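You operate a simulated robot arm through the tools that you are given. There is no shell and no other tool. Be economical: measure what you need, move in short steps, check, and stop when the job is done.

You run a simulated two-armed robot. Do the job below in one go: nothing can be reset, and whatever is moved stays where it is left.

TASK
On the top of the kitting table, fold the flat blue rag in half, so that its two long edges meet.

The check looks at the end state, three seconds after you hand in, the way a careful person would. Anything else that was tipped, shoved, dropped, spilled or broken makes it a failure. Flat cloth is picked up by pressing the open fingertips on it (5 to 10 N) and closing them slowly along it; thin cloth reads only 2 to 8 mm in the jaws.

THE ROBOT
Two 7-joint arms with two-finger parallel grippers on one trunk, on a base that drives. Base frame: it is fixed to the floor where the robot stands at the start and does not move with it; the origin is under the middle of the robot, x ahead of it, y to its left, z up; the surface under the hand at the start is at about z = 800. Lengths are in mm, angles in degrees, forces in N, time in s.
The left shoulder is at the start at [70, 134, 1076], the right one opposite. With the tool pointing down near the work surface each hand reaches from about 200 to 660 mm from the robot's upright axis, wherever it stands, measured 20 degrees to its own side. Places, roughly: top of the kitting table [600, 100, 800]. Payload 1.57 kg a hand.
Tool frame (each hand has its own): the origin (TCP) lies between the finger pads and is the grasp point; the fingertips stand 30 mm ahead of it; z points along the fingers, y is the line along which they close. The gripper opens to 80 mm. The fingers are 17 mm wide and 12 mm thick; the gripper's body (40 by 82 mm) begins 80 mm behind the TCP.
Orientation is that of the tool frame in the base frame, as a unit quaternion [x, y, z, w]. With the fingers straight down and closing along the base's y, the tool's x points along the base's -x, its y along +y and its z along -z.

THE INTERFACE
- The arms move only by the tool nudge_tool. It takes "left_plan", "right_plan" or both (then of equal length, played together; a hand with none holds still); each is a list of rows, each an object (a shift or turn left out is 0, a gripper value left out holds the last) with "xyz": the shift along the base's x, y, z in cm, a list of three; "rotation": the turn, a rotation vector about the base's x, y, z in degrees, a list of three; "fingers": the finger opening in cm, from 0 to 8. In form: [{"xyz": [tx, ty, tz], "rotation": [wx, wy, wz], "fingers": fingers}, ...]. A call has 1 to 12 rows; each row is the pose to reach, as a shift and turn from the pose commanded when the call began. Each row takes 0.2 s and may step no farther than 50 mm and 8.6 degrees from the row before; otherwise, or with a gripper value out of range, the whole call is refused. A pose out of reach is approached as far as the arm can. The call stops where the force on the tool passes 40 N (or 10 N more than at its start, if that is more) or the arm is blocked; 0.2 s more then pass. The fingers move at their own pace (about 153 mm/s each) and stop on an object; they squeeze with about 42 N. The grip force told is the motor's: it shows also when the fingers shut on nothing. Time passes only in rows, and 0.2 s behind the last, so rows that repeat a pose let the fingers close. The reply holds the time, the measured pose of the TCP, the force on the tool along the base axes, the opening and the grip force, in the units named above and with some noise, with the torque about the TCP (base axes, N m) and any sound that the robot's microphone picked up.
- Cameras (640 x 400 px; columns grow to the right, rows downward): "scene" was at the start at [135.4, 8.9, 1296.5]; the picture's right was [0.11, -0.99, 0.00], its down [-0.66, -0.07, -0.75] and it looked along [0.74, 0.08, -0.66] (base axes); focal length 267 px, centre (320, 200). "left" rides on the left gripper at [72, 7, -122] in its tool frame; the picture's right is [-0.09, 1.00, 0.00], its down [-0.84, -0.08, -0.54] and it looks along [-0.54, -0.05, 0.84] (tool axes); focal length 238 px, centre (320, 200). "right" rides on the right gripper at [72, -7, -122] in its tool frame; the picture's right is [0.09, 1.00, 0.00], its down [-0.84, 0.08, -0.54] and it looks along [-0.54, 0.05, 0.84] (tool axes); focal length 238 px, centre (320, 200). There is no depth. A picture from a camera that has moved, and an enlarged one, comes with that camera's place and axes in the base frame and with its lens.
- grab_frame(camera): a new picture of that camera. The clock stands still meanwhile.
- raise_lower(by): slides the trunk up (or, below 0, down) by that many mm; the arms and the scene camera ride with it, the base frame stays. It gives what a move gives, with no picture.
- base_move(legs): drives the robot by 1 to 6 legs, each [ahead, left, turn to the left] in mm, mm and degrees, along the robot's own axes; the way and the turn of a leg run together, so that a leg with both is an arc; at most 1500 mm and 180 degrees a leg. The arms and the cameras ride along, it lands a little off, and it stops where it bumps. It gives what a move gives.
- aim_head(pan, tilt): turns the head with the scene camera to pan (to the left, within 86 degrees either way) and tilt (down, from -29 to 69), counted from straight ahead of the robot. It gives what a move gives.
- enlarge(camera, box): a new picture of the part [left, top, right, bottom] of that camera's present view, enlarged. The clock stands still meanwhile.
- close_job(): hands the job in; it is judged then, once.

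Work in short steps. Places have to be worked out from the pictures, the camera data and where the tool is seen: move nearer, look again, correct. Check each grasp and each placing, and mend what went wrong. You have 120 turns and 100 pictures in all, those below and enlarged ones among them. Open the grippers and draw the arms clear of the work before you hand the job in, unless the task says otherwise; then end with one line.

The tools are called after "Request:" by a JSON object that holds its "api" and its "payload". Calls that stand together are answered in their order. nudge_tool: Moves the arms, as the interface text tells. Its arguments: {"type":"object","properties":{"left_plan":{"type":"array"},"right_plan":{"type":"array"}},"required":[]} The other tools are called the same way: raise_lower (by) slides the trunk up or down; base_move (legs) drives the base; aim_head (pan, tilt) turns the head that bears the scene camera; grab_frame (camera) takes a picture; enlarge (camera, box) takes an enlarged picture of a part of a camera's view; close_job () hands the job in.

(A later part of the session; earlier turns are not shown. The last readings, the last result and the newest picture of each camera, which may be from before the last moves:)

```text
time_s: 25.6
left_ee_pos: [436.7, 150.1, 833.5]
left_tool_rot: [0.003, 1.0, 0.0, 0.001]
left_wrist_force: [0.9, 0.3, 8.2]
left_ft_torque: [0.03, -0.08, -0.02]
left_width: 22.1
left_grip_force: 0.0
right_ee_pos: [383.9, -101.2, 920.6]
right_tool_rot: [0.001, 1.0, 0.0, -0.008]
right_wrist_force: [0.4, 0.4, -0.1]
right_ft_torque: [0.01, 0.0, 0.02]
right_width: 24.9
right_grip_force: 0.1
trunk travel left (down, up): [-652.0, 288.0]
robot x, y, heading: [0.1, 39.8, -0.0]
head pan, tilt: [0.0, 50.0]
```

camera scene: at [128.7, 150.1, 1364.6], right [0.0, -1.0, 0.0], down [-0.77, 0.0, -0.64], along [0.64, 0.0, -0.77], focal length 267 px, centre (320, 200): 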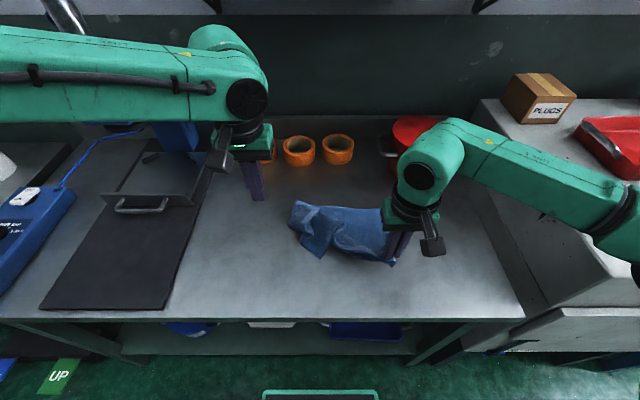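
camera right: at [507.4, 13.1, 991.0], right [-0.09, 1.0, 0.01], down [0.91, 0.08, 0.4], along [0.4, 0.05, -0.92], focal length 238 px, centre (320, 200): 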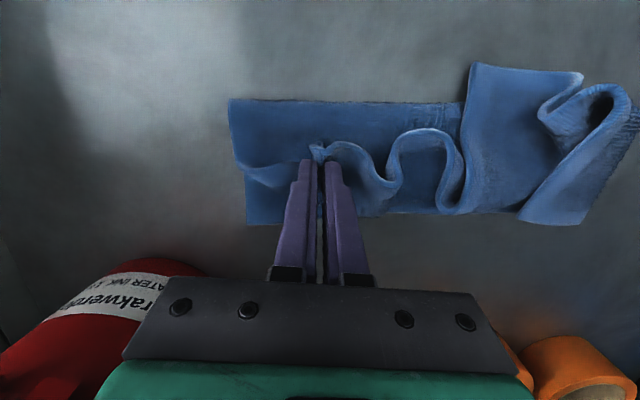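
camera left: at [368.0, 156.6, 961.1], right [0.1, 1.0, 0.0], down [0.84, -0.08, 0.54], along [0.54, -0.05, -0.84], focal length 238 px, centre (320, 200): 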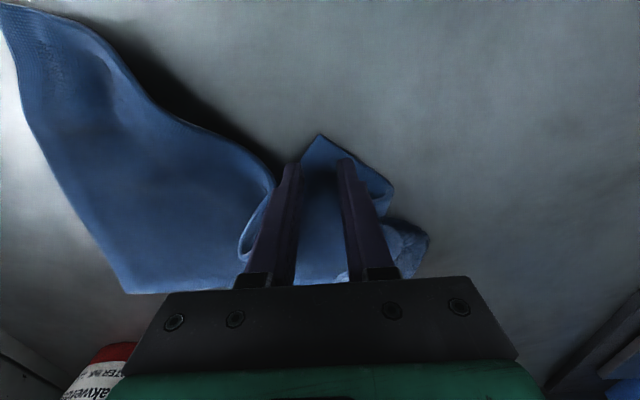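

The left hand presses 8 N, so I close it slowly and then lift a little.

Request:
{"api": "nudge_tool", "payload": {"left_plan": [{"fingers": 1.9}, {"fingers": 1.6}, {"fingers": 1.3}, {"fingers": 1.0}, {"fingers": 0.7}, {"fingers": 0.4}, {"fingers": 0.1}, {"fingers": 0}, {"fingers": 0}, {"xyz": [0, 0.5, 1.5]}, {"xyz": [0, 1.5, 3]}]}}

Request:
{"api": "grab_frame", "payload": {"camera": "left"}}

```text
time_s: 28.0
left_ee_pos: [434.9, 165.1, 861.6]
left_tool_rot: [0.002, 1.0, 0.0, 0.0]
left_wrist_force: [-0.7, 0.0, -1.5]
left_ft_torque: [0.02, -0.02, -0.03]
left_width: 4.0
left_grip_force: 24.5
right_ee_pos: [384.4, -101.6, 919.1]
right_tool_rot: [0.001, 1.0, 0.0, -0.007]
right_wrist_force: [1.0, 0.1, -0.2]
right_ft_torque: [-0.01, 0.02, 0.03]
right_width: 25.0
right_grip_force: 0.1
trunk travel left (down, up): [-652.0, 288.0]
robot x, y, heading: [0.6, 41.8, -0.4]
head pan, tilt: [0.0, 50.0]
```

```text
65 pictures are left
camera left: at [364.1, 172.1, 984.6], right [0.1, 1.0, 0.0], down [0.84, -0.08, 0.54], along [0.54, -0.05, -0.84], focal length 238 px, centre (320, 200)
```

left: 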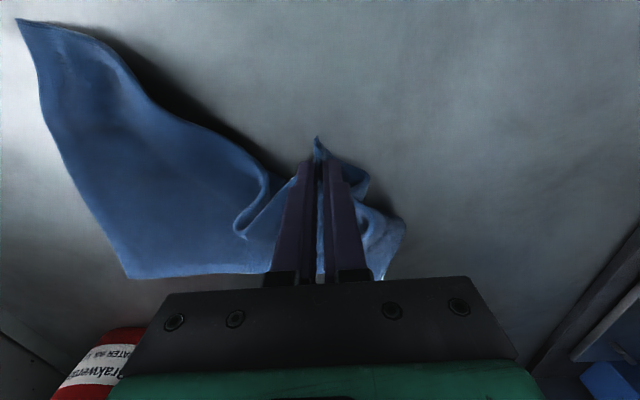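

The corner is held at 4 mm. I lift it and pull it out to the left, then toward the robot, to unroll the crumple.

Request:
{"api": "nudge_tool", "payload": {"left_plan": [{"xyz": [0, 2, 2.5]}, {"xyz": [0, 5, 4]}, {"xyz": [0, 8, 5]}, {"xyz": [0, 11, 5]}, {"xyz": [-1, 14, 4.5]}, {"xyz": [-2, 16, 3.5]}, {"xyz": [-3, 16.5, 2]}, {"xyz": [-4, 16.5, 0.5]}, {"xyz": [-5, 16.5, -1]}, {"xyz": [-5.5, 16.5, -1.5]}]}}

Request:
{"api": "grab_frame", "payload": {"camera": "scene"}}

Request:
{"api": "grab_frame", "payload": {"camera": "left"}}

```text
time_s: 30.2
left_ee_pos: [382.8, 330.8, 846.1]
left_tool_rot: [0.002, 1.0, 0.0, 0.0]
left_wrist_force: [0.5, 0.2, -0.2]
left_ft_torque: [0.0, 0.0, -0.02]
left_width: 4.0
left_grip_force: 24.6
right_ee_pos: [384.0, -101.1, 919.9]
right_tool_rot: [0.0, 1.0, 0.0, -0.008]
right_wrist_force: [0.0, -0.1, -0.3]
right_ft_torque: [0.0, 0.01, 0.0]
right_width: 25.0
right_grip_force: 0.0
trunk travel left (down, up): [-652.0, 288.0]
robot x, y, heading: [1.6, 42.9, -0.3]
head pan, tilt: [0.0, 50.0]
```

```text
64 pictures are left
camera scene: at [128.7, 39.6, 1286.6], right [0.0, -1.0, 0.0], down [-0.77, 0.0, -0.64], along [0.64, 0.0, -0.77], focal length 267 px, centre (320, 200)
```

scene: 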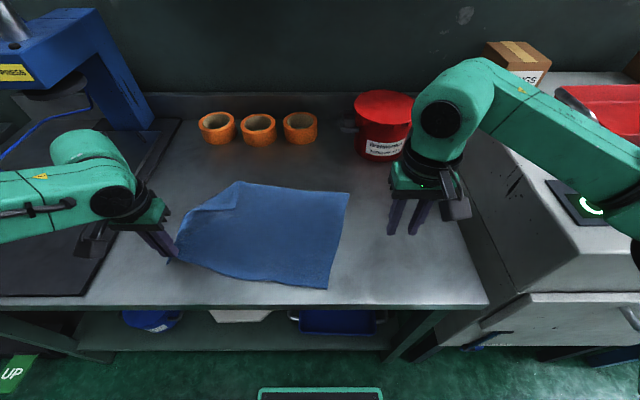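

```text
63 pictures are left
camera left: at [311.0, 337.1, 968.1], right [0.1, 1.0, 0.0], down [0.84, -0.08, 0.54], along [0.54, -0.05, -0.84], focal length 238 px, centre (320, 200)
```

left: 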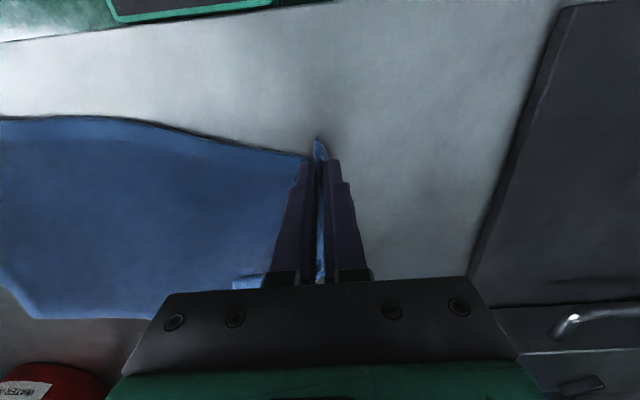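

Most of it is unrolled. I zoom in on the left end.

Request:
{"api": "enlarge", "payload": {"camera": "scene", "box": [160, 160, 368, 290]}}

```text
3.08 times, centred on (264, 225) of scene
camera zoom: at [128.7, 39.6, 1286.6], right [0.0, -1.0, 0.0], down [-0.77, 0.0, -0.64], along [0.64, 0.0, -0.77], focal length 821 px, centre (492, 123)
```

zoom: 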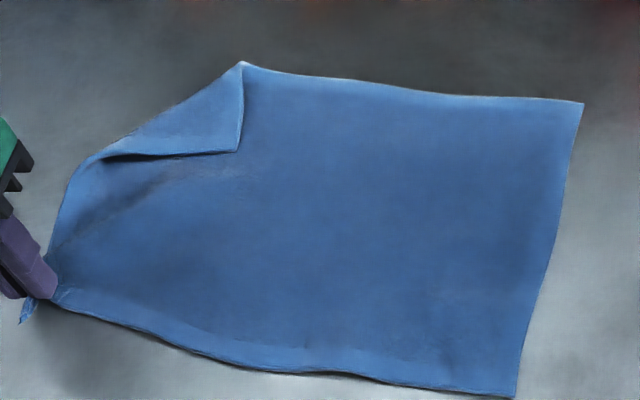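

Only the far-left corner is still flipped over, with its tip at (504,229); it should go to about (604,337). I set down and release the near-left corner, lift, and shift the base 90 mm left for reach.

Request:
{"api": "nudge_tool", "payload": {"left_plan": [{"xyz": [-0.8, 0, -0.6]}, {"xyz": [-0.8, 0, -1.0]}, {"xyz": [-0.8, 0, -1.0], "fingers": 1.2}, {"xyz": [-0.8, 0, -1.0], "fingers": 2.2}, {"xyz": [-0.8, 0, -1.0], "fingers": 2.2}, {"xyz": [-0.8, 0, 3]}, {"xyz": [-0.8, 0, 7]}, {"xyz": [-0.8, 0, 11]}]}}

Request:
{"api": "base_move", "payload": {"legs": [[0, 90, 0]]}}

Request:
{"api": "enlarge", "payload": {"camera": "scene", "box": [200, 160, 440, 310]}}

```text
time_s: 32.0
left_ee_pos: [374.3, 330.3, 956.6]
left_tool_rot: [0.003, 1.0, 0.0, 0.0]
left_wrist_force: [0.2, 0.5, 0.4]
left_ft_torque: [0.02, 0.02, -0.01]
left_width: 22.0
left_grip_force: 0.1
right_ee_pos: [383.9, -102.6, 918.6]
right_tool_rot: [0.001, 1.0, 0.0, -0.008]
right_wrist_force: [1.0, 0.0, 0.0]
right_ft_torque: [-0.01, 0.01, -0.03]
right_width: 25.4
right_grip_force: 0.0
trunk travel left (down, up): [-652.0, 288.0]
robot x, y, heading: [1.5, 43.0, -0.6]
head pan, tilt: [0.0, 50.0]
```

```text
time_s: 33.1
left_ee_pos: [374.9, 420.8, 955.6]
left_tool_rot: [0.004, 1.0, 0.0, 0.001]
left_wrist_force: [0.8, -0.5, -0.4]
left_ft_torque: [-0.02, -0.05, -0.02]
left_width: 22.1
left_grip_force: 0.1
right_ee_pos: [383.4, -12.9, 919.4]
right_tool_rot: [0.003, 1.0, 0.0, -0.009]
right_wrist_force: [-0.3, 0.2, 0.2]
right_ft_torque: [-0.01, -0.02, -0.03]
right_width: 24.9
right_grip_force: 0.0
trunk travel left (down, up): [-652.0, 288.0]
robot x, y, heading: [0.0, 131.0, -0.2]
head pan, tilt: [0.0, 50.0]
```

```text
2.67 times, centred on (320, 235) of scene
camera zoom: at [129.1, 129.4, 1286.5], right [-0.01, -1.0, 0.0], down [-0.77, 0.0, -0.64], along [0.64, 0.0, -0.77], focal length 712 px, centre (320, 107)
```

zoom: 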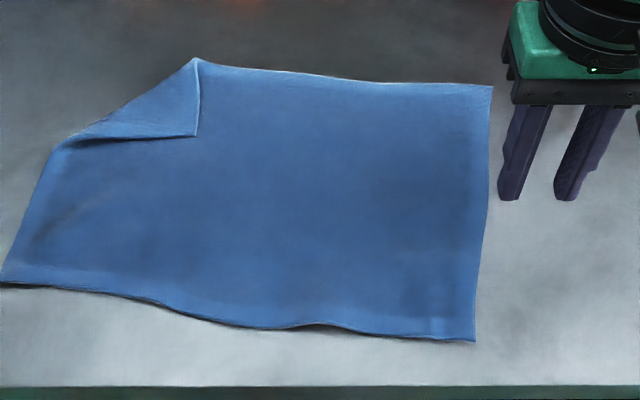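

The rag lies nearly flat apart from that flap, whose tip is at (500,234). I bring the left hand over a point just inside the tip.

Request:
{"api": "nudge_tool", "payload": {"left_plan": [{"xyz": [2.3, -2.85, -1], "fingers": 2}, {"xyz": [4.6, -5.7, -2]}, {"xyz": [6.9, -8.5, -4]}, {"xyz": [9.2, -11.4, -6]}, {"xyz": [11.6, -14.2, -8]}, {"xyz": [13.9, -16.9, -10]}, {"xyz": [13.9, -16.9, -11.2]}]}}

Request:
{"api": "grab_frame", "payload": {"camera": "left"}}

```text
time_s: 34.7
left_ee_pos: [501.3, 266.0, 855.3]
left_tool_rot: [0.003, 1.0, -0.001, 0.002]
left_wrist_force: [-0.5, 0.3, 1.0]
left_ft_torque: [-0.01, 0.01, 0.01]
left_width: 20.0
left_grip_force: 0.1
left hand out of reach, approached as far as the arm can: row 6, 7
right_ee_pos: [383.9, -12.2, 920.9]
right_tool_rot: [0.003, 1.0, 0.0, -0.008]
right_wrist_force: [-0.6, 0.6, -0.2]
right_ft_torque: [-0.02, 0.01, -0.01]
right_width: 24.9
right_grip_force: 0.1
trunk travel left (down, up): [-652.0, 288.0]
robot x, y, heading: [3.7, 133.8, -0.4]
head pan, tilt: [0.0, 50.0]
```

```text
60 pictures are left
camera left: at [429.3, 271.7, 976.4], right [0.1, 1.0, 0.0], down [0.83, -0.08, 0.54], along [0.54, -0.05, -0.84], focal length 238 px, centre (320, 200)
```

left: 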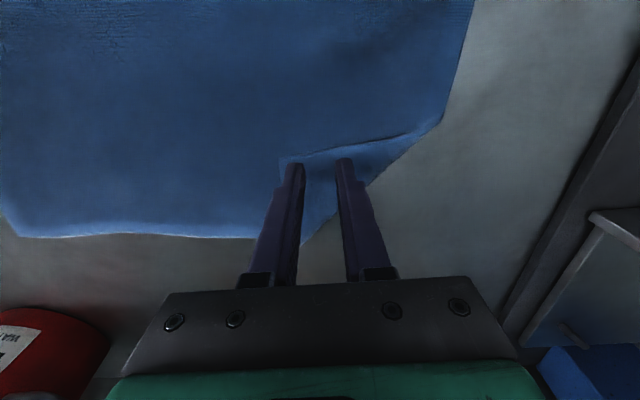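

The left arm keeps hitting a limit at places it should reach, probably a wrist joint limit. I lift and test whether a yaw of the hand frees it.

Request:
{"api": "nudge_tool", "payload": {"left_plan": [{"xyz": [0, 0, 3]}, {"xyz": [0, 0, 5], "rotation": [0, 0, 8]}, {"xyz": [0, 0, 5], "rotation": [0, 0, 16]}, {"xyz": [0, 0, 5], "rotation": [0, 0, 24]}, {"xyz": [1.3, -1.3, 5], "rotation": [0, 0, 24]}, {"xyz": [4, -1.3, 5], "rotation": [0, 0, 24]}]}}

Request:
{"api": "grab_frame", "payload": {"camera": "scene"}}

```text
time_s: 36.1
left_ee_pos: [517.1, 267.3, 907.0]
left_tool_rot: [-0.204, 0.979, 0.0, 0.001]
left_wrist_force: [-0.3, -0.2, 0.1]
left_ft_torque: [-0.04, 0.01, 0.01]
left_width: 19.8
left_grip_force: 0.1
left hand out of reach, approached as far as the arm can: row 5, 6
right_ee_pos: [384.2, -12.1, 919.4]
right_tool_rot: [0.004, 1.0, -0.001, -0.008]
right_wrist_force: [0.4, 0.5, -0.6]
right_ft_torque: [0.01, -0.03, -0.02]
right_width: 25.0
right_grip_force: 0.1
trunk travel left (down, up): [-652.0, 288.0]
robot x, y, heading: [-1.8, 134.8, -0.2]
head pan, tilt: [0.0, 50.0]
```

```text
59 pictures are left
camera scene: at [129.0, 130.2, 1286.6], right [-0.01, -1.0, 0.0], down [-0.77, 0.0, -0.64], along [0.64, 0.0, -0.77], focal length 267 px, centre (320, 200)
```

scene: 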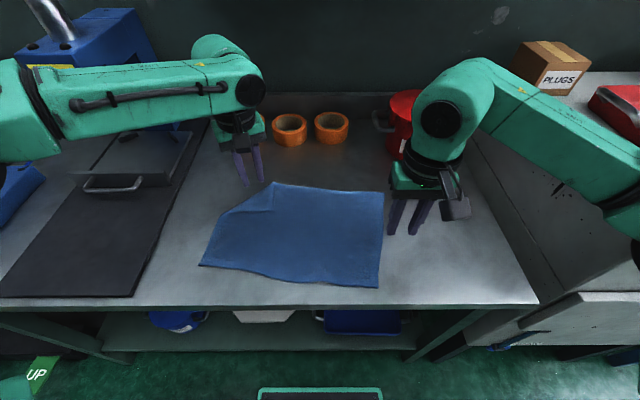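

Positive yaw does not help. I try the opposite yaw.

Request:
{"api": "nudge_tool", "payload": {"left_plan": [{"rotation": [0, 0, -8]}, {"rotation": [0, 0, -16]}, {"rotation": [0, 0, -24]}, {"rotation": [0, 0, -32]}, {"rotation": [0, 0, -40]}, {"rotation": [0, 0, -48]}, {"xyz": [1.5, -1.5, 0], "rotation": [0, 0, -48]}, {"xyz": [4, -1.5, 0], "rotation": [0, 0, -48]}, {"xyz": [7, -1.5, 0], "rotation": [0, 0, -48]}]}}

```text
time_s: 38.1
left_ee_pos: [532.5, 287.7, 913.0]
left_tool_rot: [0.212, 0.977, 0.0, 0.001]
left_wrist_force: [-0.1, 0.4, 0.1]
left_ft_torque: [-0.03, 0.01, 0.01]
left_width: 19.9
left_grip_force: 0.0
left hand out of reach, approached as far as the arm can: row 7, 8, 9
right_ee_pos: [384.5, -12.5, 918.8]
right_tool_rot: [0.003, 1.0, 0.0, -0.009]
right_wrist_force: [0.5, -0.6, -0.2]
right_ft_torque: [0.04, -0.02, 0.0]
right_width: 24.9
right_grip_force: 0.2
trunk travel left (down, up): [-652.0, 288.0]
robot x, y, heading: [0.8, 129.7, -0.4]
head pan, tilt: [0.0, 50.0]
```

Yaw is not the limit, so the elbow posture probably is. I take the left hand back to its starting posture, then extend forward from there to see whether the far position becomes reachable.

Request:
{"api": "nudge_tool", "payload": {"left_plan": [{"xyz": [-1.5, 2, 1.6], "rotation": [0, 0, 4]}, {"xyz": [-3.1, 4.2, 3.3], "rotation": [0, 0, 8]}, {"xyz": [-4.7, 6.4, 5], "rotation": [0, 0, 12]}, {"xyz": [-6.3, 8.6, 6.7], "rotation": [0, 0, 16]}, {"xyz": [-7.9, 10.8, 8.4], "rotation": [0, 0, 20]}, {"xyz": [-9.5, 13, 10.1], "rotation": [0, 0, 24]}, {"xyz": [-11, 15, 11.8], "rotation": [0, 0, 24]}, {"xyz": [-12.6, 17.1, 13.5], "rotation": [0, 0, 24]}]}}

Request:
{"api": "nudge_tool", "payload": {"left_plan": [{"xyz": [3, -1.3, 0]}, {"xyz": [6, -2.6, -1]}, {"xyz": [9, -3.9, -2]}, {"xyz": [12, -5.2, -4]}, {"xyz": [15, -6.5, -6]}, {"xyz": [18, -8, -8]}, {"xyz": [19.5, -10, -10]}]}}

Request:
{"api": "grab_frame", "payload": {"camera": "scene"}}

```text
time_s: 39.9
left_ee_pos: [407.6, 459.5, 1050.8]
left_tool_rot: [0.004, 1.0, 0.0, 0.0]
left_wrist_force: [-0.2, 0.3, -0.9]
left_ft_torque: [-0.01, -0.02, -0.01]
left_width: 19.9
left_grip_force: 0.1
right_ee_pos: [383.2, -11.1, 920.1]
right_tool_rot: [0.004, 1.0, 0.0, -0.008]
right_wrist_force: [-0.9, 0.0, 0.5]
right_ft_torque: [-0.03, 0.01, -0.02]
right_width: 24.9
right_grip_force: 0.0
trunk travel left (down, up): [-652.0, 288.0]
robot x, y, heading: [0.4, 130.8, -0.4]
head pan, tilt: [0.0, 50.0]
```

```text
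time_s: 41.5
left_ee_pos: [568.2, 365.5, 948.1]
left_tool_rot: [0.003, 1.0, 0.0, 0.002]
left_wrist_force: [0.2, 0.4, 0.8]
left_ft_torque: [-0.03, -0.02, -0.03]
left_width: 19.8
left_grip_force: 0.1
left hand out of reach, approached as far as the arm can: row 6, 7
right_ee_pos: [384.0, -12.0, 919.1]
right_tool_rot: [0.003, 1.0, 0.0, -0.009]
right_wrist_force: [-0.4, -0.5, -0.9]
right_ft_torque: [-0.01, -0.06, 0.03]
right_width: 25.2
right_grip_force: 0.0
trunk travel left (down, up): [-652.0, 288.0]
robot x, y, heading: [0.7, 129.0, -0.0]
head pan, tilt: [0.0, 50.0]
```

```text
58 pictures are left
camera scene: at [128.6, 129.1, 1286.6], right [-0.01, -1.0, 0.0], down [-0.77, 0.0, -0.64], along [0.64, 0.0, -0.77], focal length 267 px, centre (320, 200)
```

scene: 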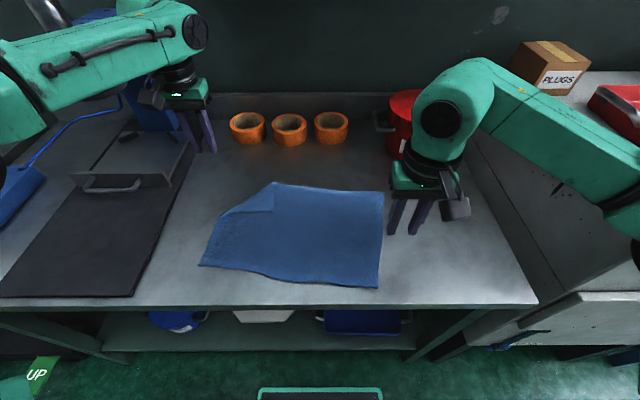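

The forearm looks nearly level, so the limit may be the wrist bend. Tilting the fingers forward should relieve it. I test a −16° tilt while moving forward and inward.

Request:
{"api": "nudge_tool", "payload": {"left_plan": [{"rotation": [0, -8, 0]}, {"rotation": [0, -16, 0]}, {"xyz": [2, -1, -1], "rotation": [0, -16, 0]}, {"xyz": [3, -4, -2], "rotation": [0, -16, 0]}, {"xyz": [3, -6, -4], "rotation": [0, -16, 0]}, {"xyz": [3, -6, -6], "rotation": [0, -16, 0]}]}}

```text
time_s: 42.9
left_ee_pos: [596.3, 308.3, 887.2]
left_tool_rot: [0.003, 0.99, 0.001, 0.14]
left_wrist_force: [-0.6, 0.6, 0.2]
left_ft_torque: [0.0, -0.01, 0.01]
left_width: 20.0
left_grip_force: 0.0
right_ee_pos: [384.8, -11.8, 919.3]
right_tool_rot: [0.003, 1.0, 0.0, -0.009]
right_wrist_force: [0.5, 0.2, 0.8]
right_ft_torque: [0.01, 0.03, 0.02]
right_width: 24.8
right_grip_force: 0.1
trunk travel left (down, up): [-652.0, 288.0]
robot x, y, heading: [-3.4, 130.6, -0.2]
head pan, tilt: [0.0, 50.0]
```

That confirms it: with a forward tilt the left hand reaches (596,308). I go to the flap tip with this tilt.

Request:
{"api": "nudge_tool", "payload": {"left_plan": [{"xyz": [-2.5, -1.8, 0]}, {"xyz": [-5.5, -3.8, -0.5]}, {"xyz": [-8.2, -5.8, -2]}, {"xyz": [-8.2, -5.8, -4]}]}}

Request:
{"api": "grab_frame", "payload": {"camera": "left"}}

```text
time_s: 43.9
left_ee_pos: [514.9, 249.6, 846.3]
left_tool_rot: [0.003, 0.99, 0.0, 0.139]
left_wrist_force: [-0.1, 0.3, -0.2]
left_ft_torque: [0.02, -0.03, 0.0]
left_width: 20.1
left_grip_force: 0.1
right_ee_pos: [383.5, -11.6, 918.5]
right_tool_rot: [0.003, 1.0, -0.001, -0.008]
right_wrist_force: [-0.1, -0.2, -0.2]
right_ft_torque: [0.0, 0.01, -0.02]
right_width: 24.8
right_grip_force: 0.1
trunk travel left (down, up): [-652.0, 288.0]
robot x, y, heading: [-0.2, 130.8, -0.2]
head pan, tilt: [0.0, 50.0]
```

```text
57 pictures are left
camera left: at [413.4, 257.3, 944.7], right [0.09, 1.0, 0.03], down [0.65, -0.08, 0.75], along [0.75, -0.05, -0.66], focal length 238 px, centre (320, 200)
```

left: 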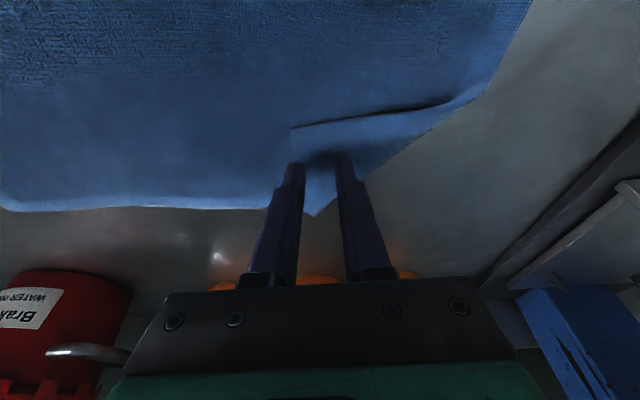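

The flap tip is at (499,234), just in front of the fingers. I press gently onto the flap.

Request:
{"api": "nudge_tool", "payload": {"left_plan": [{"xyz": [-0.5, -0.2, -0.7]}, {"xyz": [-0.5, -0.2, -1.1]}]}}

```text
time_s: 44.5
left_ee_pos: [509.9, 248.0, 839.0]
left_tool_rot: [0.003, 0.99, 0.001, 0.14]
left_wrist_force: [-0.4, 0.1, 2.2]
left_ft_torque: [0.01, -0.01, -0.01]
left_width: 19.9
left_grip_force: 0.0
right_ee_pos: [383.7, -12.7, 918.9]
right_tool_rot: [0.003, 1.0, 0.0, -0.009]
right_wrist_force: [-0.2, 0.1, -0.1]
right_ft_torque: [-0.02, -0.02, -0.02]
right_width: 24.7
right_grip_force: 0.2
trunk travel left (down, up): [-652.0, 288.0]
robot x, y, heading: [1.6, 133.4, -0.0]
head pan, tilt: [0.0, 50.0]
```

I press slightly more and close the fingers slowly.

Request:
{"api": "nudge_tool", "payload": {"left_plan": [{"xyz": [0, 0, -0.1]}, {"xyz": [0, 0, -0.1], "fingers": 1.7}, {"xyz": [0, 0, -0.1], "fingers": 1.4}, {"xyz": [0, 0, -0.1], "fingers": 1.1}, {"xyz": [0, 0, -0.1], "fingers": 0.8}, {"xyz": [0, 0, -0.1], "fingers": 0.5}, {"xyz": [0, 0, -0.1], "fingers": 0.2}, {"xyz": [0, 0, -0.1], "fingers": 0}, {"xyz": [0, 0, -0.1], "fingers": 0}]}}

Request:
{"api": "enlarge", "payload": {"camera": "left", "box": [200, 70, 520, 270]}}

```text
time_s: 46.5
left_ee_pos: [510.8, 247.9, 837.0]
left_tool_rot: [0.003, 0.99, 0.001, 0.14]
left_wrist_force: [0.0, 0.2, 3.6]
left_ft_torque: [0.01, 0.01, 0.0]
left_width: 2.4
left_grip_force: 23.8
right_ee_pos: [382.7, -12.1, 920.3]
right_tool_rot: [0.004, 1.0, 0.0, -0.009]
right_wrist_force: [0.3, -0.1, 0.0]
right_ft_torque: [-0.01, 0.0, 0.04]
right_width: 24.8
right_grip_force: 0.0
trunk travel left (down, up): [-652.0, 288.0]
robot x, y, heading: [-3.1, 127.1, -0.4]
head pan, tilt: [0.0, 50.0]
```

```text
2.00 times, centred on (360, 170) of left
camera zoom: at [408.6, 254.6, 934.9], right [0.1, 1.0, 0.03], down [0.65, -0.08, 0.75], along [0.75, -0.05, -0.66], focal length 477 px, centre (240, 260)
```

zoom: 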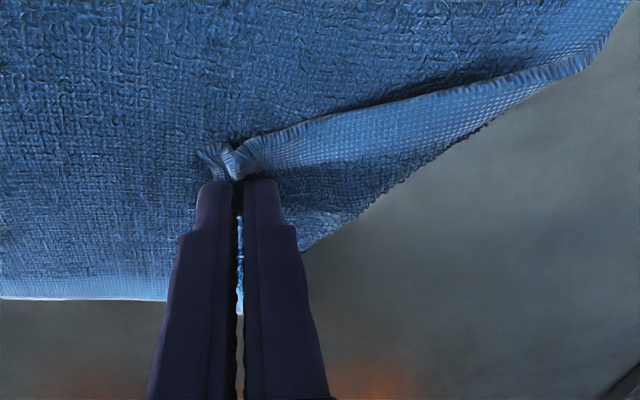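

The flap tip is held at 2.4 mm. I carry it diagonally over to the far left and set it down.

Request:
{"api": "nudge_tool", "payload": {"left_plan": [{"xyz": [0.3, 0.3, 1.5]}, {"xyz": [1, 1, 2.8]}, {"xyz": [2, 1.9, 3.8]}, {"xyz": [3.2, 3, 4.4]}, {"xyz": [4.4, 4.2, 4.5]}, {"xyz": [5.6, 5.4, 4]}, {"xyz": [6.7, 6.4, 3.2]}, {"xyz": [7.6, 7.3, 2.2]}, {"xyz": [8.2, 7.9, 1.1]}, {"xyz": [8.5, 8.1, 0.2]}, {"xyz": [8.5, 8.1, -0.1]}]}}

Request:
{"api": "grab_frame", "payload": {"camera": "scene"}}

```text
time_s: 48.9
left_ee_pos: [591.5, 331.6, 838.4]
left_tool_rot: [0.004, 0.99, 0.0, 0.141]
left_wrist_force: [0.3, 1.8, -0.3]
left_ft_torque: [-0.03, 0.03, 0.01]
left_width: 2.3
left_grip_force: 23.9
left hand out of reach, approached as far as the arm can: row 10, 11
right_ee_pos: [383.6, -13.3, 919.6]
right_tool_rot: [0.004, 1.0, 0.0, -0.01]
right_wrist_force: [0.1, 0.4, 0.3]
right_ft_torque: [-0.01, -0.01, 0.05]
right_width: 25.2
right_grip_force: 0.1
trunk travel left (down, up): [-652.0, 288.0]
robot x, y, heading: [-0.6, 134.1, -0.4]
head pan, tilt: [0.0, 50.0]
```

```text
55 pictures are left
camera scene: at [129.2, 129.6, 1286.6], right [-0.01, -1.0, 0.0], down [-0.77, 0.0, -0.64], along [0.64, 0.0, -0.77], focal length 267 px, centre (320, 200)
```

scene: 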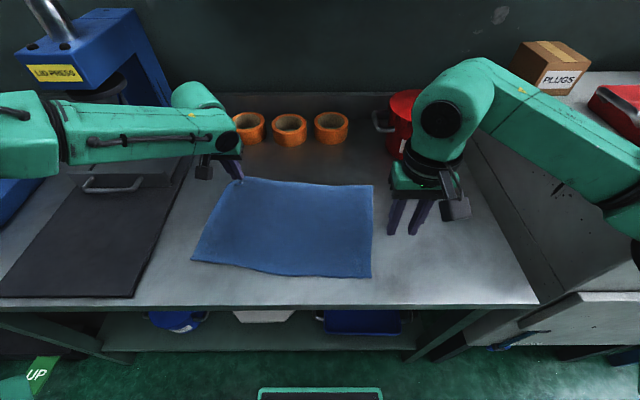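

The rag is flat again. I release the corner and lift the left hand away, then measure.

Request:
{"api": "nudge_tool", "payload": {"left_plan": [{"xyz": [0, 0, -0.2]}, {"xyz": [0, 0, -0.2], "fingers": 1}, {"xyz": [0, 0, -0.2], "fingers": 2}, {"xyz": [0, 0, -0.2], "fingers": 2}, {"xyz": [0, 0, 3]}, {"xyz": [0, 0, 6]}, {"xyz": [-3, 1, 8]}, {"xyz": [-7, 2, 10]}, {"xyz": [-11, 3, 11]}]}}

Request:
{"api": "enlarge", "payload": {"camera": "scene", "box": [180, 160, 420, 310]}}

```text
time_s: 50.9
left_ee_pos: [482.7, 359.9, 948.4]
left_tool_rot: [0.004, 0.99, 0.0, 0.14]
left_wrist_force: [-0.3, -0.8, 0.0]
left_ft_torque: [-0.02, -0.01, 0.0]
left_width: 19.9
left_grip_force: 0.0
right_ee_pos: [383.1, -11.8, 921.1]
right_tool_rot: [0.004, 1.0, -0.001, -0.008]
right_wrist_force: [-0.7, 0.0, 0.3]
right_ft_torque: [0.02, 0.03, -0.02]
right_width: 24.9
right_grip_force: 0.2
trunk travel left (down, up): [-652.0, 288.0]
robot x, y, heading: [-1.2, 134.4, -0.3]
head pan, tilt: [0.0, 50.0]
```

```text
2.67 times, centred on (300, 235) of scene
camera zoom: at [127.4, 130.6, 1286.7], right [-0.01, -1.0, 0.0], down [-0.77, 0.0, -0.64], along [0.64, 0.0, -0.77], focal length 712 px, centre (373, 107)
```

zoom: 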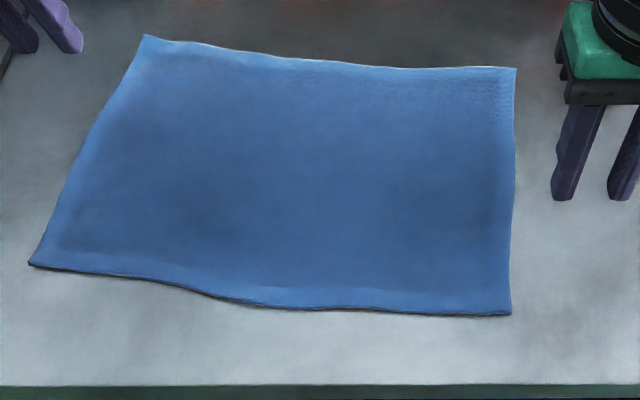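

The rag is flat but turned about 8°: corners (625,353), (579,−3), (338,32) and (381,390). I drive left 134 mm and turn −8.5° so the robot is square to it again.

Request:
{"api": "base_move", "payload": {"legs": [[0, 134, 0], [0, 0, -8.5]]}}

Request:
{"api": "grab_frame", "payload": {"camera": "scene"}}

```text
time_s: 52.8
left_ee_pos: [514.9, 418.2, 947.0]
left_tool_rot: [0.078, 0.987, -0.01, 0.139]
left_wrist_force: [0.4, 0.2, 0.2]
left_ft_torque: [-0.02, 0.04, 0.0]
left_width: 20.1
left_grip_force: 0.3
right_ee_pos: [359.6, 64.1, 919.1]
right_tool_rot: [0.078, 0.997, -0.001, -0.01]
right_wrist_force: [0.4, 0.0, 0.0]
right_ft_torque: [-0.04, 0.01, 0.02]
right_width: 25.1
right_grip_force: 0.1
trunk travel left (down, up): [-652.0, 288.0]
robot x, y, heading: [0.6, 263.1, -9.0]
head pan, tilt: [0.0, 50.0]
```

```text
53 pictures are left
camera scene: at [128.5, 243.6, 1286.5], right [-0.15, -0.99, 0.0], down [-0.76, 0.12, -0.64], along [0.63, -0.1, -0.77], focal length 267 px, centre (320, 200)
```

scene: 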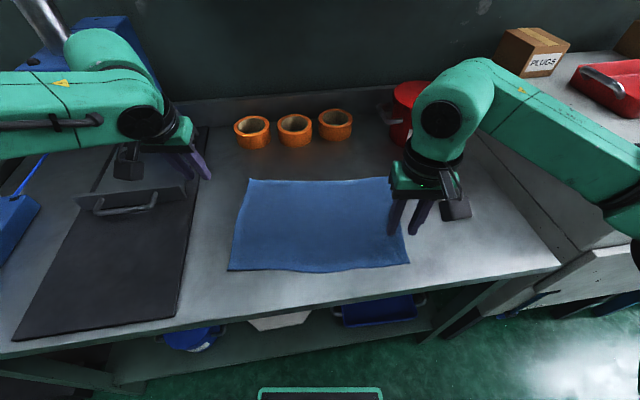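

The robot is square to the rag now. Before grasping I test both far poses in the air with forward tilt: left (617,327) and right (575,21).

Request:
{"api": "nudge_tool", "payload": {"left_plan": [{"xyz": [2, -1.8, 0], "rotation": [-0.2, -1.2, 0]}, {"xyz": [4, -3.6, -1], "rotation": [-0.4, -2.4, 0]}, {"xyz": [6, -5.4, -2.5], "rotation": [-0.6, -3.6, 0]}, {"xyz": [8, -7.2, -4.5], "rotation": [-0.8, -4.8, 0]}, {"xyz": [10.2, -9.1, -6.5], "rotation": [-0.9, -5.9, 0]}, {"xyz": [10.2, -9.1, -8.5], "rotation": [-0.9, -5.9, 0]}], "right_plan": [{"xyz": [3.6, -0.7, 0], "rotation": [-0.6, -4, 0]}, {"xyz": [7.2, -1.4, 0], "rotation": [-1.2, -8, 0]}, {"xyz": [10.8, -2.1, 0], "rotation": [-1.8, -12, 0]}, {"xyz": [14.4, -2.8, -1], "rotation": [-2.5, -16, 0]}, {"xyz": [18, -3.5, -3], "rotation": [-3, -20, 0]}, {"xyz": [21.5, -4.3, -5], "rotation": [-3.2, -21, 0]}]}}

```text
time_s: 54.2
left_ee_pos: [613.0, 329.3, 862.5]
left_tool_rot: [0.077, 0.978, -0.015, 0.191]
left_wrist_force: [0.4, 0.3, -0.3]
left_ft_torque: [-0.01, 0.0, 0.0]
left_width: 19.9
left_grip_force: 0.1
left hand out of reach, approached as far as the arm can: row 6
right_ee_pos: [574.6, 19.6, 867.7]
right_tool_rot: [0.077, 0.982, -0.013, 0.175]
right_wrist_force: [0.4, 0.6, 0.1]
right_ft_torque: [-0.03, 0.04, 0.0]
right_width: 25.1
right_grip_force: 0.0
trunk travel left (down, up): [-652.0, 288.0]
robot x, y, heading: [-1.8, 266.0, -9.2]
head pan, tilt: [0.0, 50.0]
```

The right hand reaches, but the left is about 4 mm short. I try more tilt on the left (to about −30°) and lower both to working height minus clearance.

Request:
{"api": "nudge_tool", "payload": {"left_plan": [{"xyz": [0, 0, 0], "rotation": [-0.6, -4, 0]}, {"xyz": [0, 0, 0], "rotation": [-1.2, -8, 0]}, {"xyz": [0.4, -0.2, -1], "rotation": [-1.2, -8, 0]}, {"xyz": [0.6, -0.2, -2], "rotation": [-1.2, -8, 0]}], "right_plan": [{"xyz": [0, 0, 0]}, {"xyz": [0, 0, 0]}, {"xyz": [0, 0, -1.3]}, {"xyz": [0, 0, -2.5]}]}}

```text
time_s: 55.2
left_ee_pos: [618.7, 328.5, 842.9]
left_tool_rot: [0.076, 0.963, -0.019, 0.259]
left_wrist_force: [0.1, 0.2, -0.1]
left_ft_torque: [0.06, -0.04, 0.01]
left_width: 20.0
left_grip_force: 0.2
right_ee_pos: [573.9, 20.3, 844.1]
right_tool_rot: [0.077, 0.982, -0.013, 0.175]
right_wrist_force: [0.8, -0.3, 0.6]
right_ft_torque: [0.01, -0.04, 0.0]
right_width: 25.0
right_grip_force: 0.0
trunk travel left (down, up): [-652.0, 288.0]
robot x, y, heading: [3.3, 263.0, -9.2]
head pan, tilt: [0.0, 50.0]
```

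Both far poses work, with the left at −30° tilt. Now I test the near poses with vertical tools: left (387,362) and right (351,54), just above the cloth.

Request:
{"api": "nudge_tool", "payload": {"left_plan": [{"xyz": [-3.5, 0.5, 3], "rotation": [0.8, 4.5, 0]}, {"xyz": [-7.5, 1.1, 5], "rotation": [1.4, 9, 0]}, {"xyz": [-11.5, 1.7, 6], "rotation": [2.1, 13.5, 0]}, {"xyz": [-15.5, 2.3, 6], "rotation": [2.8, 18, 0]}, {"xyz": [-19.5, 2.9, 5], "rotation": [3.5, 22.5, 0]}, {"xyz": [-22, 3.2, 4], "rotation": [4.2, 27, 0]}, {"xyz": [-23.2, 3.4, 3], "rotation": [4.7, 29.8, 0], "fingers": 2.5}, {"xyz": [-23.2, 3.4, 1.5], "rotation": [4.7, 29.8, 0]}], "right_plan": [{"xyz": [-3.5, 0.5, 3], "rotation": [0.5, 3, 0]}, {"xyz": [-7.5, 1.1, 5], "rotation": [1, 6, 0]}, {"xyz": [-11.5, 1.7, 6], "rotation": [1.4, 9, 0]}, {"xyz": [-15.5, 2.3, 6], "rotation": [1.9, 12, 0]}, {"xyz": [-19, 2.9, 5], "rotation": [2.4, 15, 0]}, {"xyz": [-21, 3.2, 4], "rotation": [2.9, 18, 0]}, {"xyz": [-22.4, 3.4, 3], "rotation": [3.1, 19.8, 0], "fingers": 2.5}, {"xyz": [-22.4, 3.4, 1.5], "rotation": [3.1, 19.8, 0]}]}}

Request:
{"api": "grab_frame", "payload": {"camera": "left"}}

Request:
{"api": "grab_frame", "payload": {"camera": "right"}}

```text
time_s: 57.0
left_ee_pos: [385.7, 360.6, 858.9]
left_tool_rot: [0.078, 0.997, 0.002, -0.002]
left_wrist_force: [0.4, -0.4, -0.2]
left_ft_torque: [0.02, 0.03, 0.0]
left_width: 25.0
left_grip_force: 0.1
right_ee_pos: [351.7, 54.4, 859.9]
right_tool_rot: [0.078, 0.997, -0.001, 0.002]
right_wrist_force: [-0.4, -0.1, -0.3]
right_ft_torque: [0.02, 0.0, 0.03]
right_width: 24.8
right_grip_force: 0.0
trunk travel left (down, up): [-652.0, 288.0]
robot x, y, heading: [-1.2, 259.3, -8.9]
head pan, tilt: [0.0, 50.0]
```

```text
52 pictures are left
camera left: at [316.7, 378.2, 981.8], right [0.25, 0.97, 0.0], down [0.82, -0.21, 0.54], along [0.52, -0.13, -0.84], focal length 238 px, centre (320, 200)
```

left: 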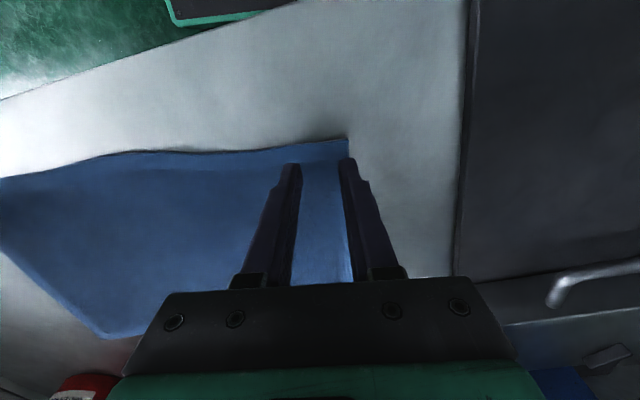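

```text
51 pictures are left
camera right: at [278.5, 58.9, 981.3], right [0.06, 1.0, 0.0], down [0.84, -0.05, 0.54], along [0.54, -0.03, -0.84], focal length 238 px, centre (320, 200)
```

right: 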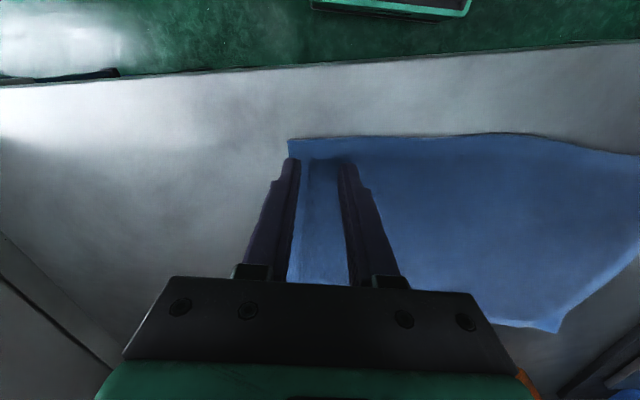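

Both near poses are reachable, and the cameras confirm the corners at (379,386) and (338,31). I adjust a few mm and descend to just above contact.

Request:
{"api": "nudge_tool", "payload": {"left_plan": [{"xyz": [-0.1, -0.4, -1.2]}, {"xyz": [-0.1, -0.4, -2.2]}, {"xyz": [-0.1, -0.4, -2.5]}], "right_plan": [{"xyz": [-0.6, 0.4, -1.2]}, {"xyz": [-0.6, 0.4, -2.2]}, {"xyz": [-0.6, 0.4, -2.6]}]}}

```text
time_s: 57.8
left_ee_pos: [382.1, 357.8, 833.7]
left_tool_rot: [0.078, 0.997, 0.002, -0.001]
left_wrist_force: [-0.5, -0.3, 1.4]
left_ft_torque: [-0.01, -0.02, -0.01]
left_width: 25.0
left_grip_force: 0.0
right_ee_pos: [345.6, 59.1, 834.0]
right_tool_rot: [0.079, 0.997, 0.0, 0.003]
right_wrist_force: [1.2, 0.0, 4.2]
right_ft_torque: [0.01, -0.04, -0.01]
right_width: 24.8
right_grip_force: 0.1
trunk travel left (down, up): [-652.0, 288.0]
robot x, y, heading: [2.5, 263.5, -9.1]
head pan, tilt: [0.0, 50.0]
```

Contact has just begun. I press a little more, shifting the left hand 3 mm forward first.

Request:
{"api": "nudge_tool", "payload": {"left_plan": [{"xyz": [0.2, 0, 0.1]}, {"xyz": [0.2, 0, -0.15]}], "right_plan": [{"xyz": [0, 0, 0]}, {"xyz": [0, 0, -0.1]}]}}

```text
time_s: 58.4
left_ee_pos: [384.2, 358.1, 833.4]
left_tool_rot: [0.079, 0.997, 0.001, 0.0]
left_wrist_force: [-0.2, 0.4, 4.0]
left_ft_torque: [-0.03, 0.03, -0.01]
left_width: 25.0
left_grip_force: 0.0
right_ee_pos: [343.5, 58.7, 832.7]
right_tool_rot: [0.079, 0.997, 0.001, 0.003]
right_wrist_force: [1.2, -1.3, 8.6]
right_ft_torque: [0.04, -0.08, 0.02]
right_width: 24.9
right_grip_force: 0.1
trunk travel left (down, up): [-652.0, 288.0]
robot x, y, heading: [2.0, 261.9, -8.8]
head pan, tilt: [0.0, 50.0]
```

The right presses at 8.6 N and the left at 4 N. I add 1 mm on the left and close both slowly.

Request:
{"api": "nudge_tool", "payload": {"left_plan": [{"xyz": [0, 0, -0.1]}, {"xyz": [0, 0, -0.1], "fingers": 2.2}, {"xyz": [0, 0, -0.1], "fingers": 1.9}, {"xyz": [0, 0, -0.1], "fingers": 1.6}, {"xyz": [0, 0, -0.1], "fingers": 1.3}, {"xyz": [0, 0, -0.1], "fingers": 1.0}, {"xyz": [0, 0, -0.1], "fingers": 0.7}, {"xyz": [0, 0, -0.1], "fingers": 0.4}, {"xyz": [0, 0, -0.1], "fingers": 0.1}, {"xyz": [0, 0, -0.1], "fingers": 0}, {"xyz": [0, 0, -0.1], "fingers": 0}], "right_plan": [{"xyz": [0, 0, 0]}, {"xyz": [0, 0, 0], "fingers": 2.2}, {"xyz": [0, 0, 0], "fingers": 1.9}, {"xyz": [0, 0, 0], "fingers": 1.6}, {"xyz": [0, 0, 0], "fingers": 1.3}, {"xyz": [0, 0, 0], "fingers": 1.0}, {"xyz": [0, 0, 0], "fingers": 0.7}, {"xyz": [0, 0, 0], "fingers": 0.4}, {"xyz": [0, 0, 0], "fingers": 0.1}, {"xyz": [0, 0, 0], "fingers": 0}, {"xyz": [0, 0, 0], "fingers": 0}]}}

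Request:
{"api": "enlarge", "payload": {"camera": "left", "box": [200, 80, 440, 230]}}

Request:
{"api": "enlarge", "payload": {"camera": "right", "box": [200, 80, 440, 230]}}

```text
time_s: 60.8
left_ee_pos: [384.0, 356.7, 832.7]
left_tool_rot: [0.079, 0.997, 0.001, 0.001]
left_wrist_force: [-1.6, -16.8, 12.8]
left_ft_torque: [-0.54, 0.05, 0.01]
left_width: 4.6
left_grip_force: 24.7
right_ee_pos: [342.7, 58.7, 833.1]
right_tool_rot: [0.078, 0.997, 0.001, 0.004]
right_wrist_force: [2.7, 16.5, 9.2]
right_ft_torque: [0.52, -0.08, -0.04]
right_width: 3.7
right_grip_force: 24.3
trunk travel left (down, up): [-652.0, 288.0]
robot x, y, heading: [4.0, 266.0, -9.0]
head pan, tilt: [0.0, 50.0]
```

```text
2.67 times, centred on (320, 155) of left
camera zoom: at [315.1, 374.1, 955.1], right [0.25, 0.97, 0.0], down [0.81, -0.21, 0.54], along [0.53, -0.13, -0.84], focal length 636 px, centre (320, 320)
```

zoom: 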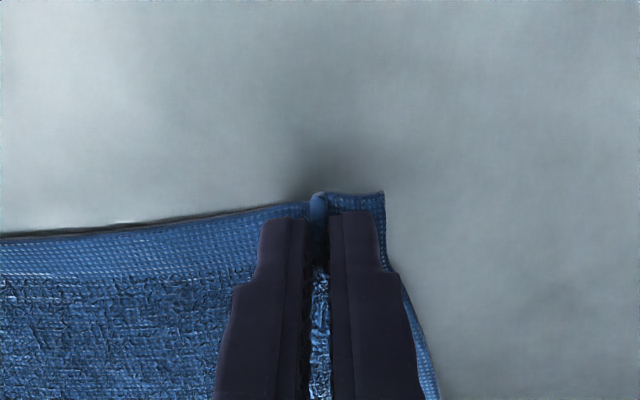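

```text
2.67 times, centred on (320, 155) of right
camera zoom: at [269.6, 63.2, 955.0], right [0.06, 1.0, 0.0], down [0.84, -0.05, 0.55], along [0.55, -0.03, -0.84], focal length 636 px, centre (320, 320)
```

zoom: 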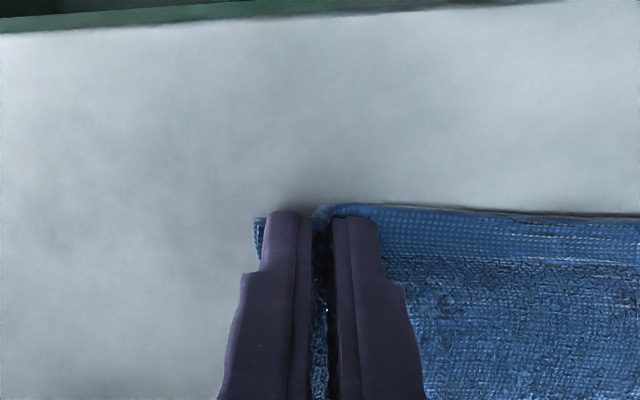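

Both pleats are clean, at 4.6 and 3.7 mm, though the hands pull against each other with 17 N. I ease them 8 mm together while lifting through the first half of the arc.

Request:
{"api": "nudge_tool", "payload": {"left_plan": [{"xyz": [0.1, -0.1, 1.4]}, {"xyz": [0.4, -0.26, 2.7]}, {"xyz": [0.85, -0.43, 4]}, {"xyz": [1.5, -0.62, 5.2]}, {"xyz": [2.3, -0.75, 6.4], "rotation": [-0.2, -1, 0]}, {"xyz": [3.2, -0.88, 7.4], "rotation": [-0.4, -2.5, 0]}, {"xyz": [4.25, -1.05, 8.3], "rotation": [-0.6, -4, 0]}, {"xyz": [5.4, -1.22, 9.1], "rotation": [-0.8, -5, 0]}, {"xyz": [6.7, -1.42, 9.7], "rotation": [-1, -6.5, 0]}, {"xyz": [8.1, -1.63, 10.1], "rotation": [-1.2, -8, 0]}, {"xyz": [9.5, -1.84, 10.4], "rotation": [-1.4, -9, 0]}, {"xyz": [10.9, -2.05, 10.5], "rotation": [-1.6, -10, 0]}], "right_plan": [{"xyz": [0.1, 0.1, 1.4]}, {"xyz": [0.4, 0.14, 2.7]}, {"xyz": [0.85, 0.17, 4]}, {"xyz": [1.5, 0.18, 5.2]}, {"xyz": [2.3, 0.05, 6.4], "rotation": [-0.2, -1, 0]}, {"xyz": [3.2, -0.08, 7.4], "rotation": [-0.3, -2, 0]}, {"xyz": [4.25, -0.25, 8.3], "rotation": [-0.5, -3, 0]}, {"xyz": [5.4, -0.42, 9.1], "rotation": [-0.6, -4, 0]}, {"xyz": [6.7, -0.62, 9.7], "rotation": [-0.8, -5, 0]}, {"xyz": [8.1, -0.83, 10.1], "rotation": [-0.9, -6, 0]}, {"xyz": [9.5, -1.04, 10.4], "rotation": [-1.1, -7, 0]}, {"xyz": [10.9, -1.25, 10.5], "rotation": [-1.2, -8, 0]}]}}

Request:
{"api": "grab_frame", "payload": {"camera": "scene"}}

Request:
{"api": "grab_frame", "payload": {"camera": "left"}}

Request:
{"api": "grab_frame", "payload": {"camera": "right"}}

```text
time_s: 63.4
left_ee_pos: [497.2, 338.6, 936.7]
left_tool_rot: [0.079, 0.993, -0.005, 0.087]
left_wrist_force: [-1.7, -7.5, -0.2]
left_ft_torque: [-0.22, 0.04, -0.01]
left_width: 4.0
left_grip_force: 24.8
right_ee_pos: [454.4, 47.7, 937.9]
right_tool_rot: [0.077, 0.994, -0.004, 0.072]
right_wrist_force: [1.0, 7.5, -0.5]
right_ft_torque: [0.22, -0.01, 0.02]
right_width: 3.7
right_grip_force: 24.2
trunk travel left (down, up): [-652.0, 288.0]
robot x, y, heading: [5.2, 264.2, -8.7]
head pan, tilt: [0.0, 50.0]
```

```text
48 pictures are left
camera scene: at [129.3, 242.9, 1286.4], right [-0.15, -0.99, 0.0], down [-0.76, 0.12, -0.64], along [0.63, -0.1, -0.77], focal length 267 px, centre (320, 200)
```

scene: 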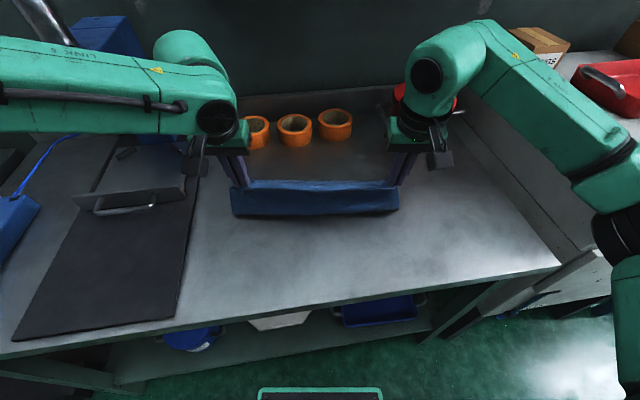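

```text
47 pictures are left
camera left: at [407.2, 357.8, 1044.6], right [0.25, 0.97, 0.02], down [0.71, -0.19, 0.68], along [0.66, -0.15, -0.73], focal length 238 px, centre (320, 200)
```

left: 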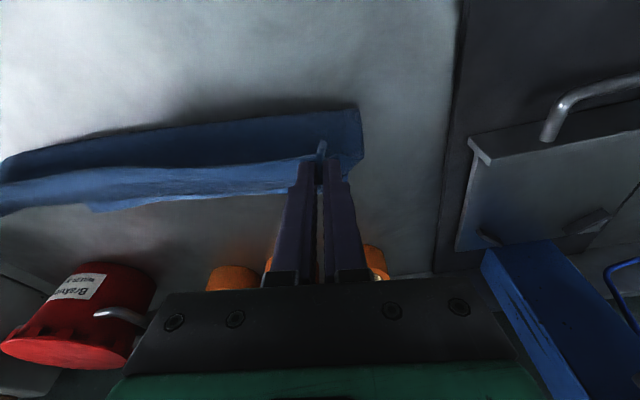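

```text
46 pictures are left
camera right: at [364.8, 52.8, 1048.3], right [0.06, 1.0, -0.01], down [0.75, -0.04, 0.66], along [0.65, -0.05, -0.75], focal length 238 px, centre (320, 200)
```

right: 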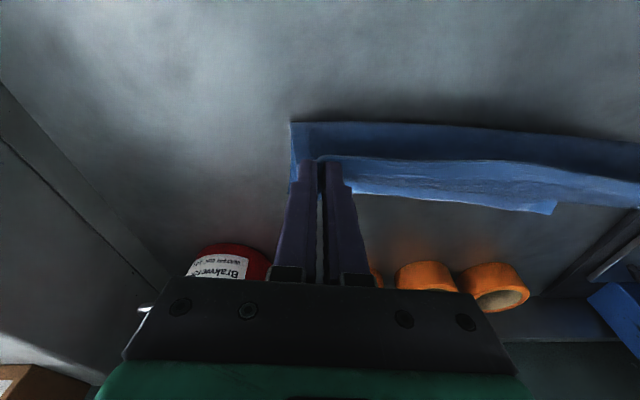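

The fold is halfway and clean. The far edge slid roughly 12 mm toward me, so I aim a bit shorter. I play the second half with forward tilt, stopping about 1 cm above the table to check.

Request:
{"api": "nudge_tool", "payload": {"left_plan": [{"xyz": [1.3, -0.2, -0.1], "rotation": [-0.4, -2.5, 0]}, {"xyz": [2.6, -0.4, -0.3], "rotation": [-0.8, -5, 0]}, {"xyz": [3.8, -0.6, -0.7], "rotation": [-1.2, -7.5, 0]}, {"xyz": [5, -0.8, -1.2], "rotation": [-1.6, -10, 0]}, {"xyz": [6.1, -1, -1.9], "rotation": [-2, -12.5, 0]}, {"xyz": [7.1, -1.2, -2.7], "rotation": [-2.3, -15, 0]}, {"xyz": [7.9, -1.3, -3.6], "rotation": [-2.7, -17.5, 0]}, {"xyz": [8.7, -1.4, -4.6], "rotation": [-3.1, -19.8, 0]}, {"xyz": [9.2, -1.5, -5.6], "rotation": [-3.1, -19.8, 0]}, {"xyz": [9.7, -1.6, -6.7], "rotation": [-3.1, -19.8, 0]}, {"xyz": [9.9, -1.65, -7.7], "rotation": [-3.1, -19.8, 0]}, {"xyz": [10, -1.65, -8.6], "rotation": [-3.1, -19.8, 0]}], "right_plan": [{"xyz": [1.4, -0.2, -0.1], "rotation": [-0.2, -1.5, 0]}, {"xyz": [2.7, -0.4, -0.3], "rotation": [-0.5, -3, 0]}, {"xyz": [4, -0.5, -0.7], "rotation": [-0.7, -4.5, 0]}, {"xyz": [5.2, -0.7, -1.2], "rotation": [-0.9, -6, 0]}, {"xyz": [6.3, -0.9, -1.9], "rotation": [-1.2, -7.5, 0]}, {"xyz": [7.4, -1, -2.7], "rotation": [-1.4, -9, 0]}, {"xyz": [8.2, -1.1, -3.6], "rotation": [-1.6, -10.5, 0]}, {"xyz": [9, -1.2, -4.6], "rotation": [-1.9, -11.9, 0]}, {"xyz": [9.6, -1.3, -5.6], "rotation": [-1.9, -11.9, 0]}, {"xyz": [10, -1.35, -6.7], "rotation": [-1.9, -11.9, 0]}, {"xyz": [10.3, -1.4, -7.7], "rotation": [-1.9, -11.9, 0]}, {"xyz": [10.4, -1.4, -8.6], "rotation": [-1.9, -11.9, 0]}]}}

Request:
{"api": "grab_frame", "payload": {"camera": "scene"}}

Request:
{"api": "enlarge", "payload": {"camera": "left", "box": [0, 50, 480, 350]}}

Request:
{"api": "enlarge", "payload": {"camera": "right", "box": [160, 50, 640, 350]}}

```text
time_s: 66.0
left_ee_pos: [596.4, 320.8, 850.1]
left_tool_rot: [0.077, 0.963, -0.019, 0.259]
left_wrist_force: [-1.1, -4.4, 0.5]
left_ft_torque: [-0.13, 0.02, -0.05]
left_width: 3.6
left_grip_force: 24.6
right_ee_pos: [557.4, 32.3, 850.6]
right_tool_rot: [0.076, 0.981, -0.013, 0.176]
right_wrist_force: [1.3, 5.3, -0.3]
right_ft_torque: [0.14, 0.04, 0.03]
right_width: 3.5
right_grip_force: 24.4
trunk travel left (down, up): [-652.0, 288.0]
robot x, y, heading: [-0.1, 265.9, -8.8]
head pan, tilt: [0.0, 50.0]
```

```text
45 pictures are left
camera scene: at [128.9, 243.0, 1286.5], right [-0.15, -0.99, 0.0], down [-0.76, 0.12, -0.64], along [0.63, -0.1, -0.77], focal length 267 px, centre (320, 200)
```

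scene: 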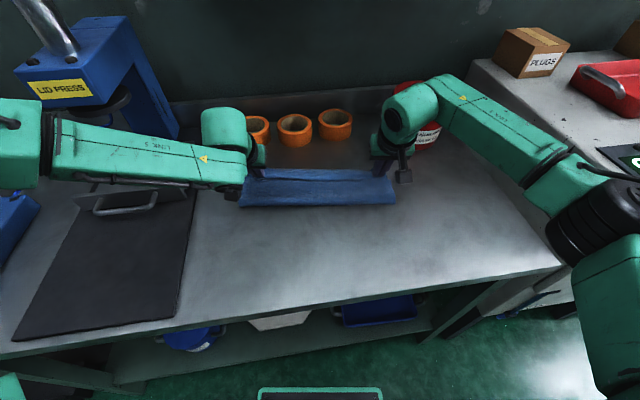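

```text
1.33 times, centred on (240, 200) of left
camera zoom: at [476.0, 345.5, 921.2], right [0.23, 0.97, 0.05], down [0.43, -0.15, 0.89], along [0.87, -0.19, -0.46], focal length 318 px, centre (427, 200)
```

zoom: 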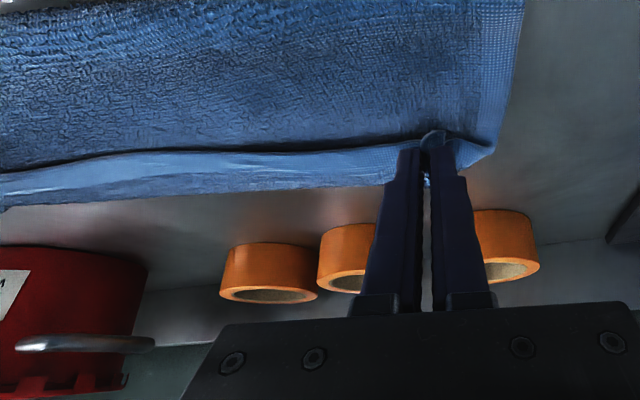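

```text
1.33 times, centred on (400, 200) of right
camera zoom: at [447.8, 42.1, 940.3], right [0.07, 1.0, -0.03], down [0.6, -0.02, 0.8], along [0.8, -0.07, -0.6], focal length 318 px, centre (213, 200)
```

zoom: 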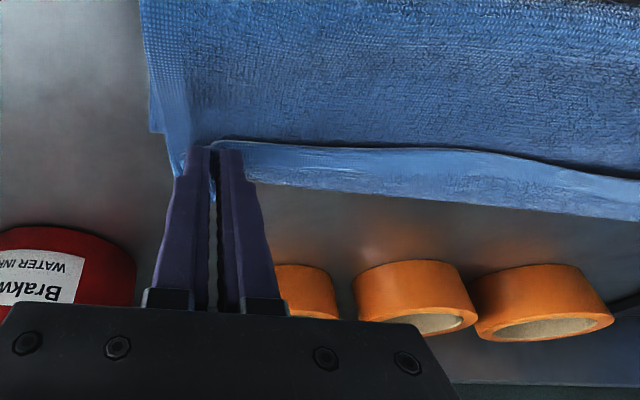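

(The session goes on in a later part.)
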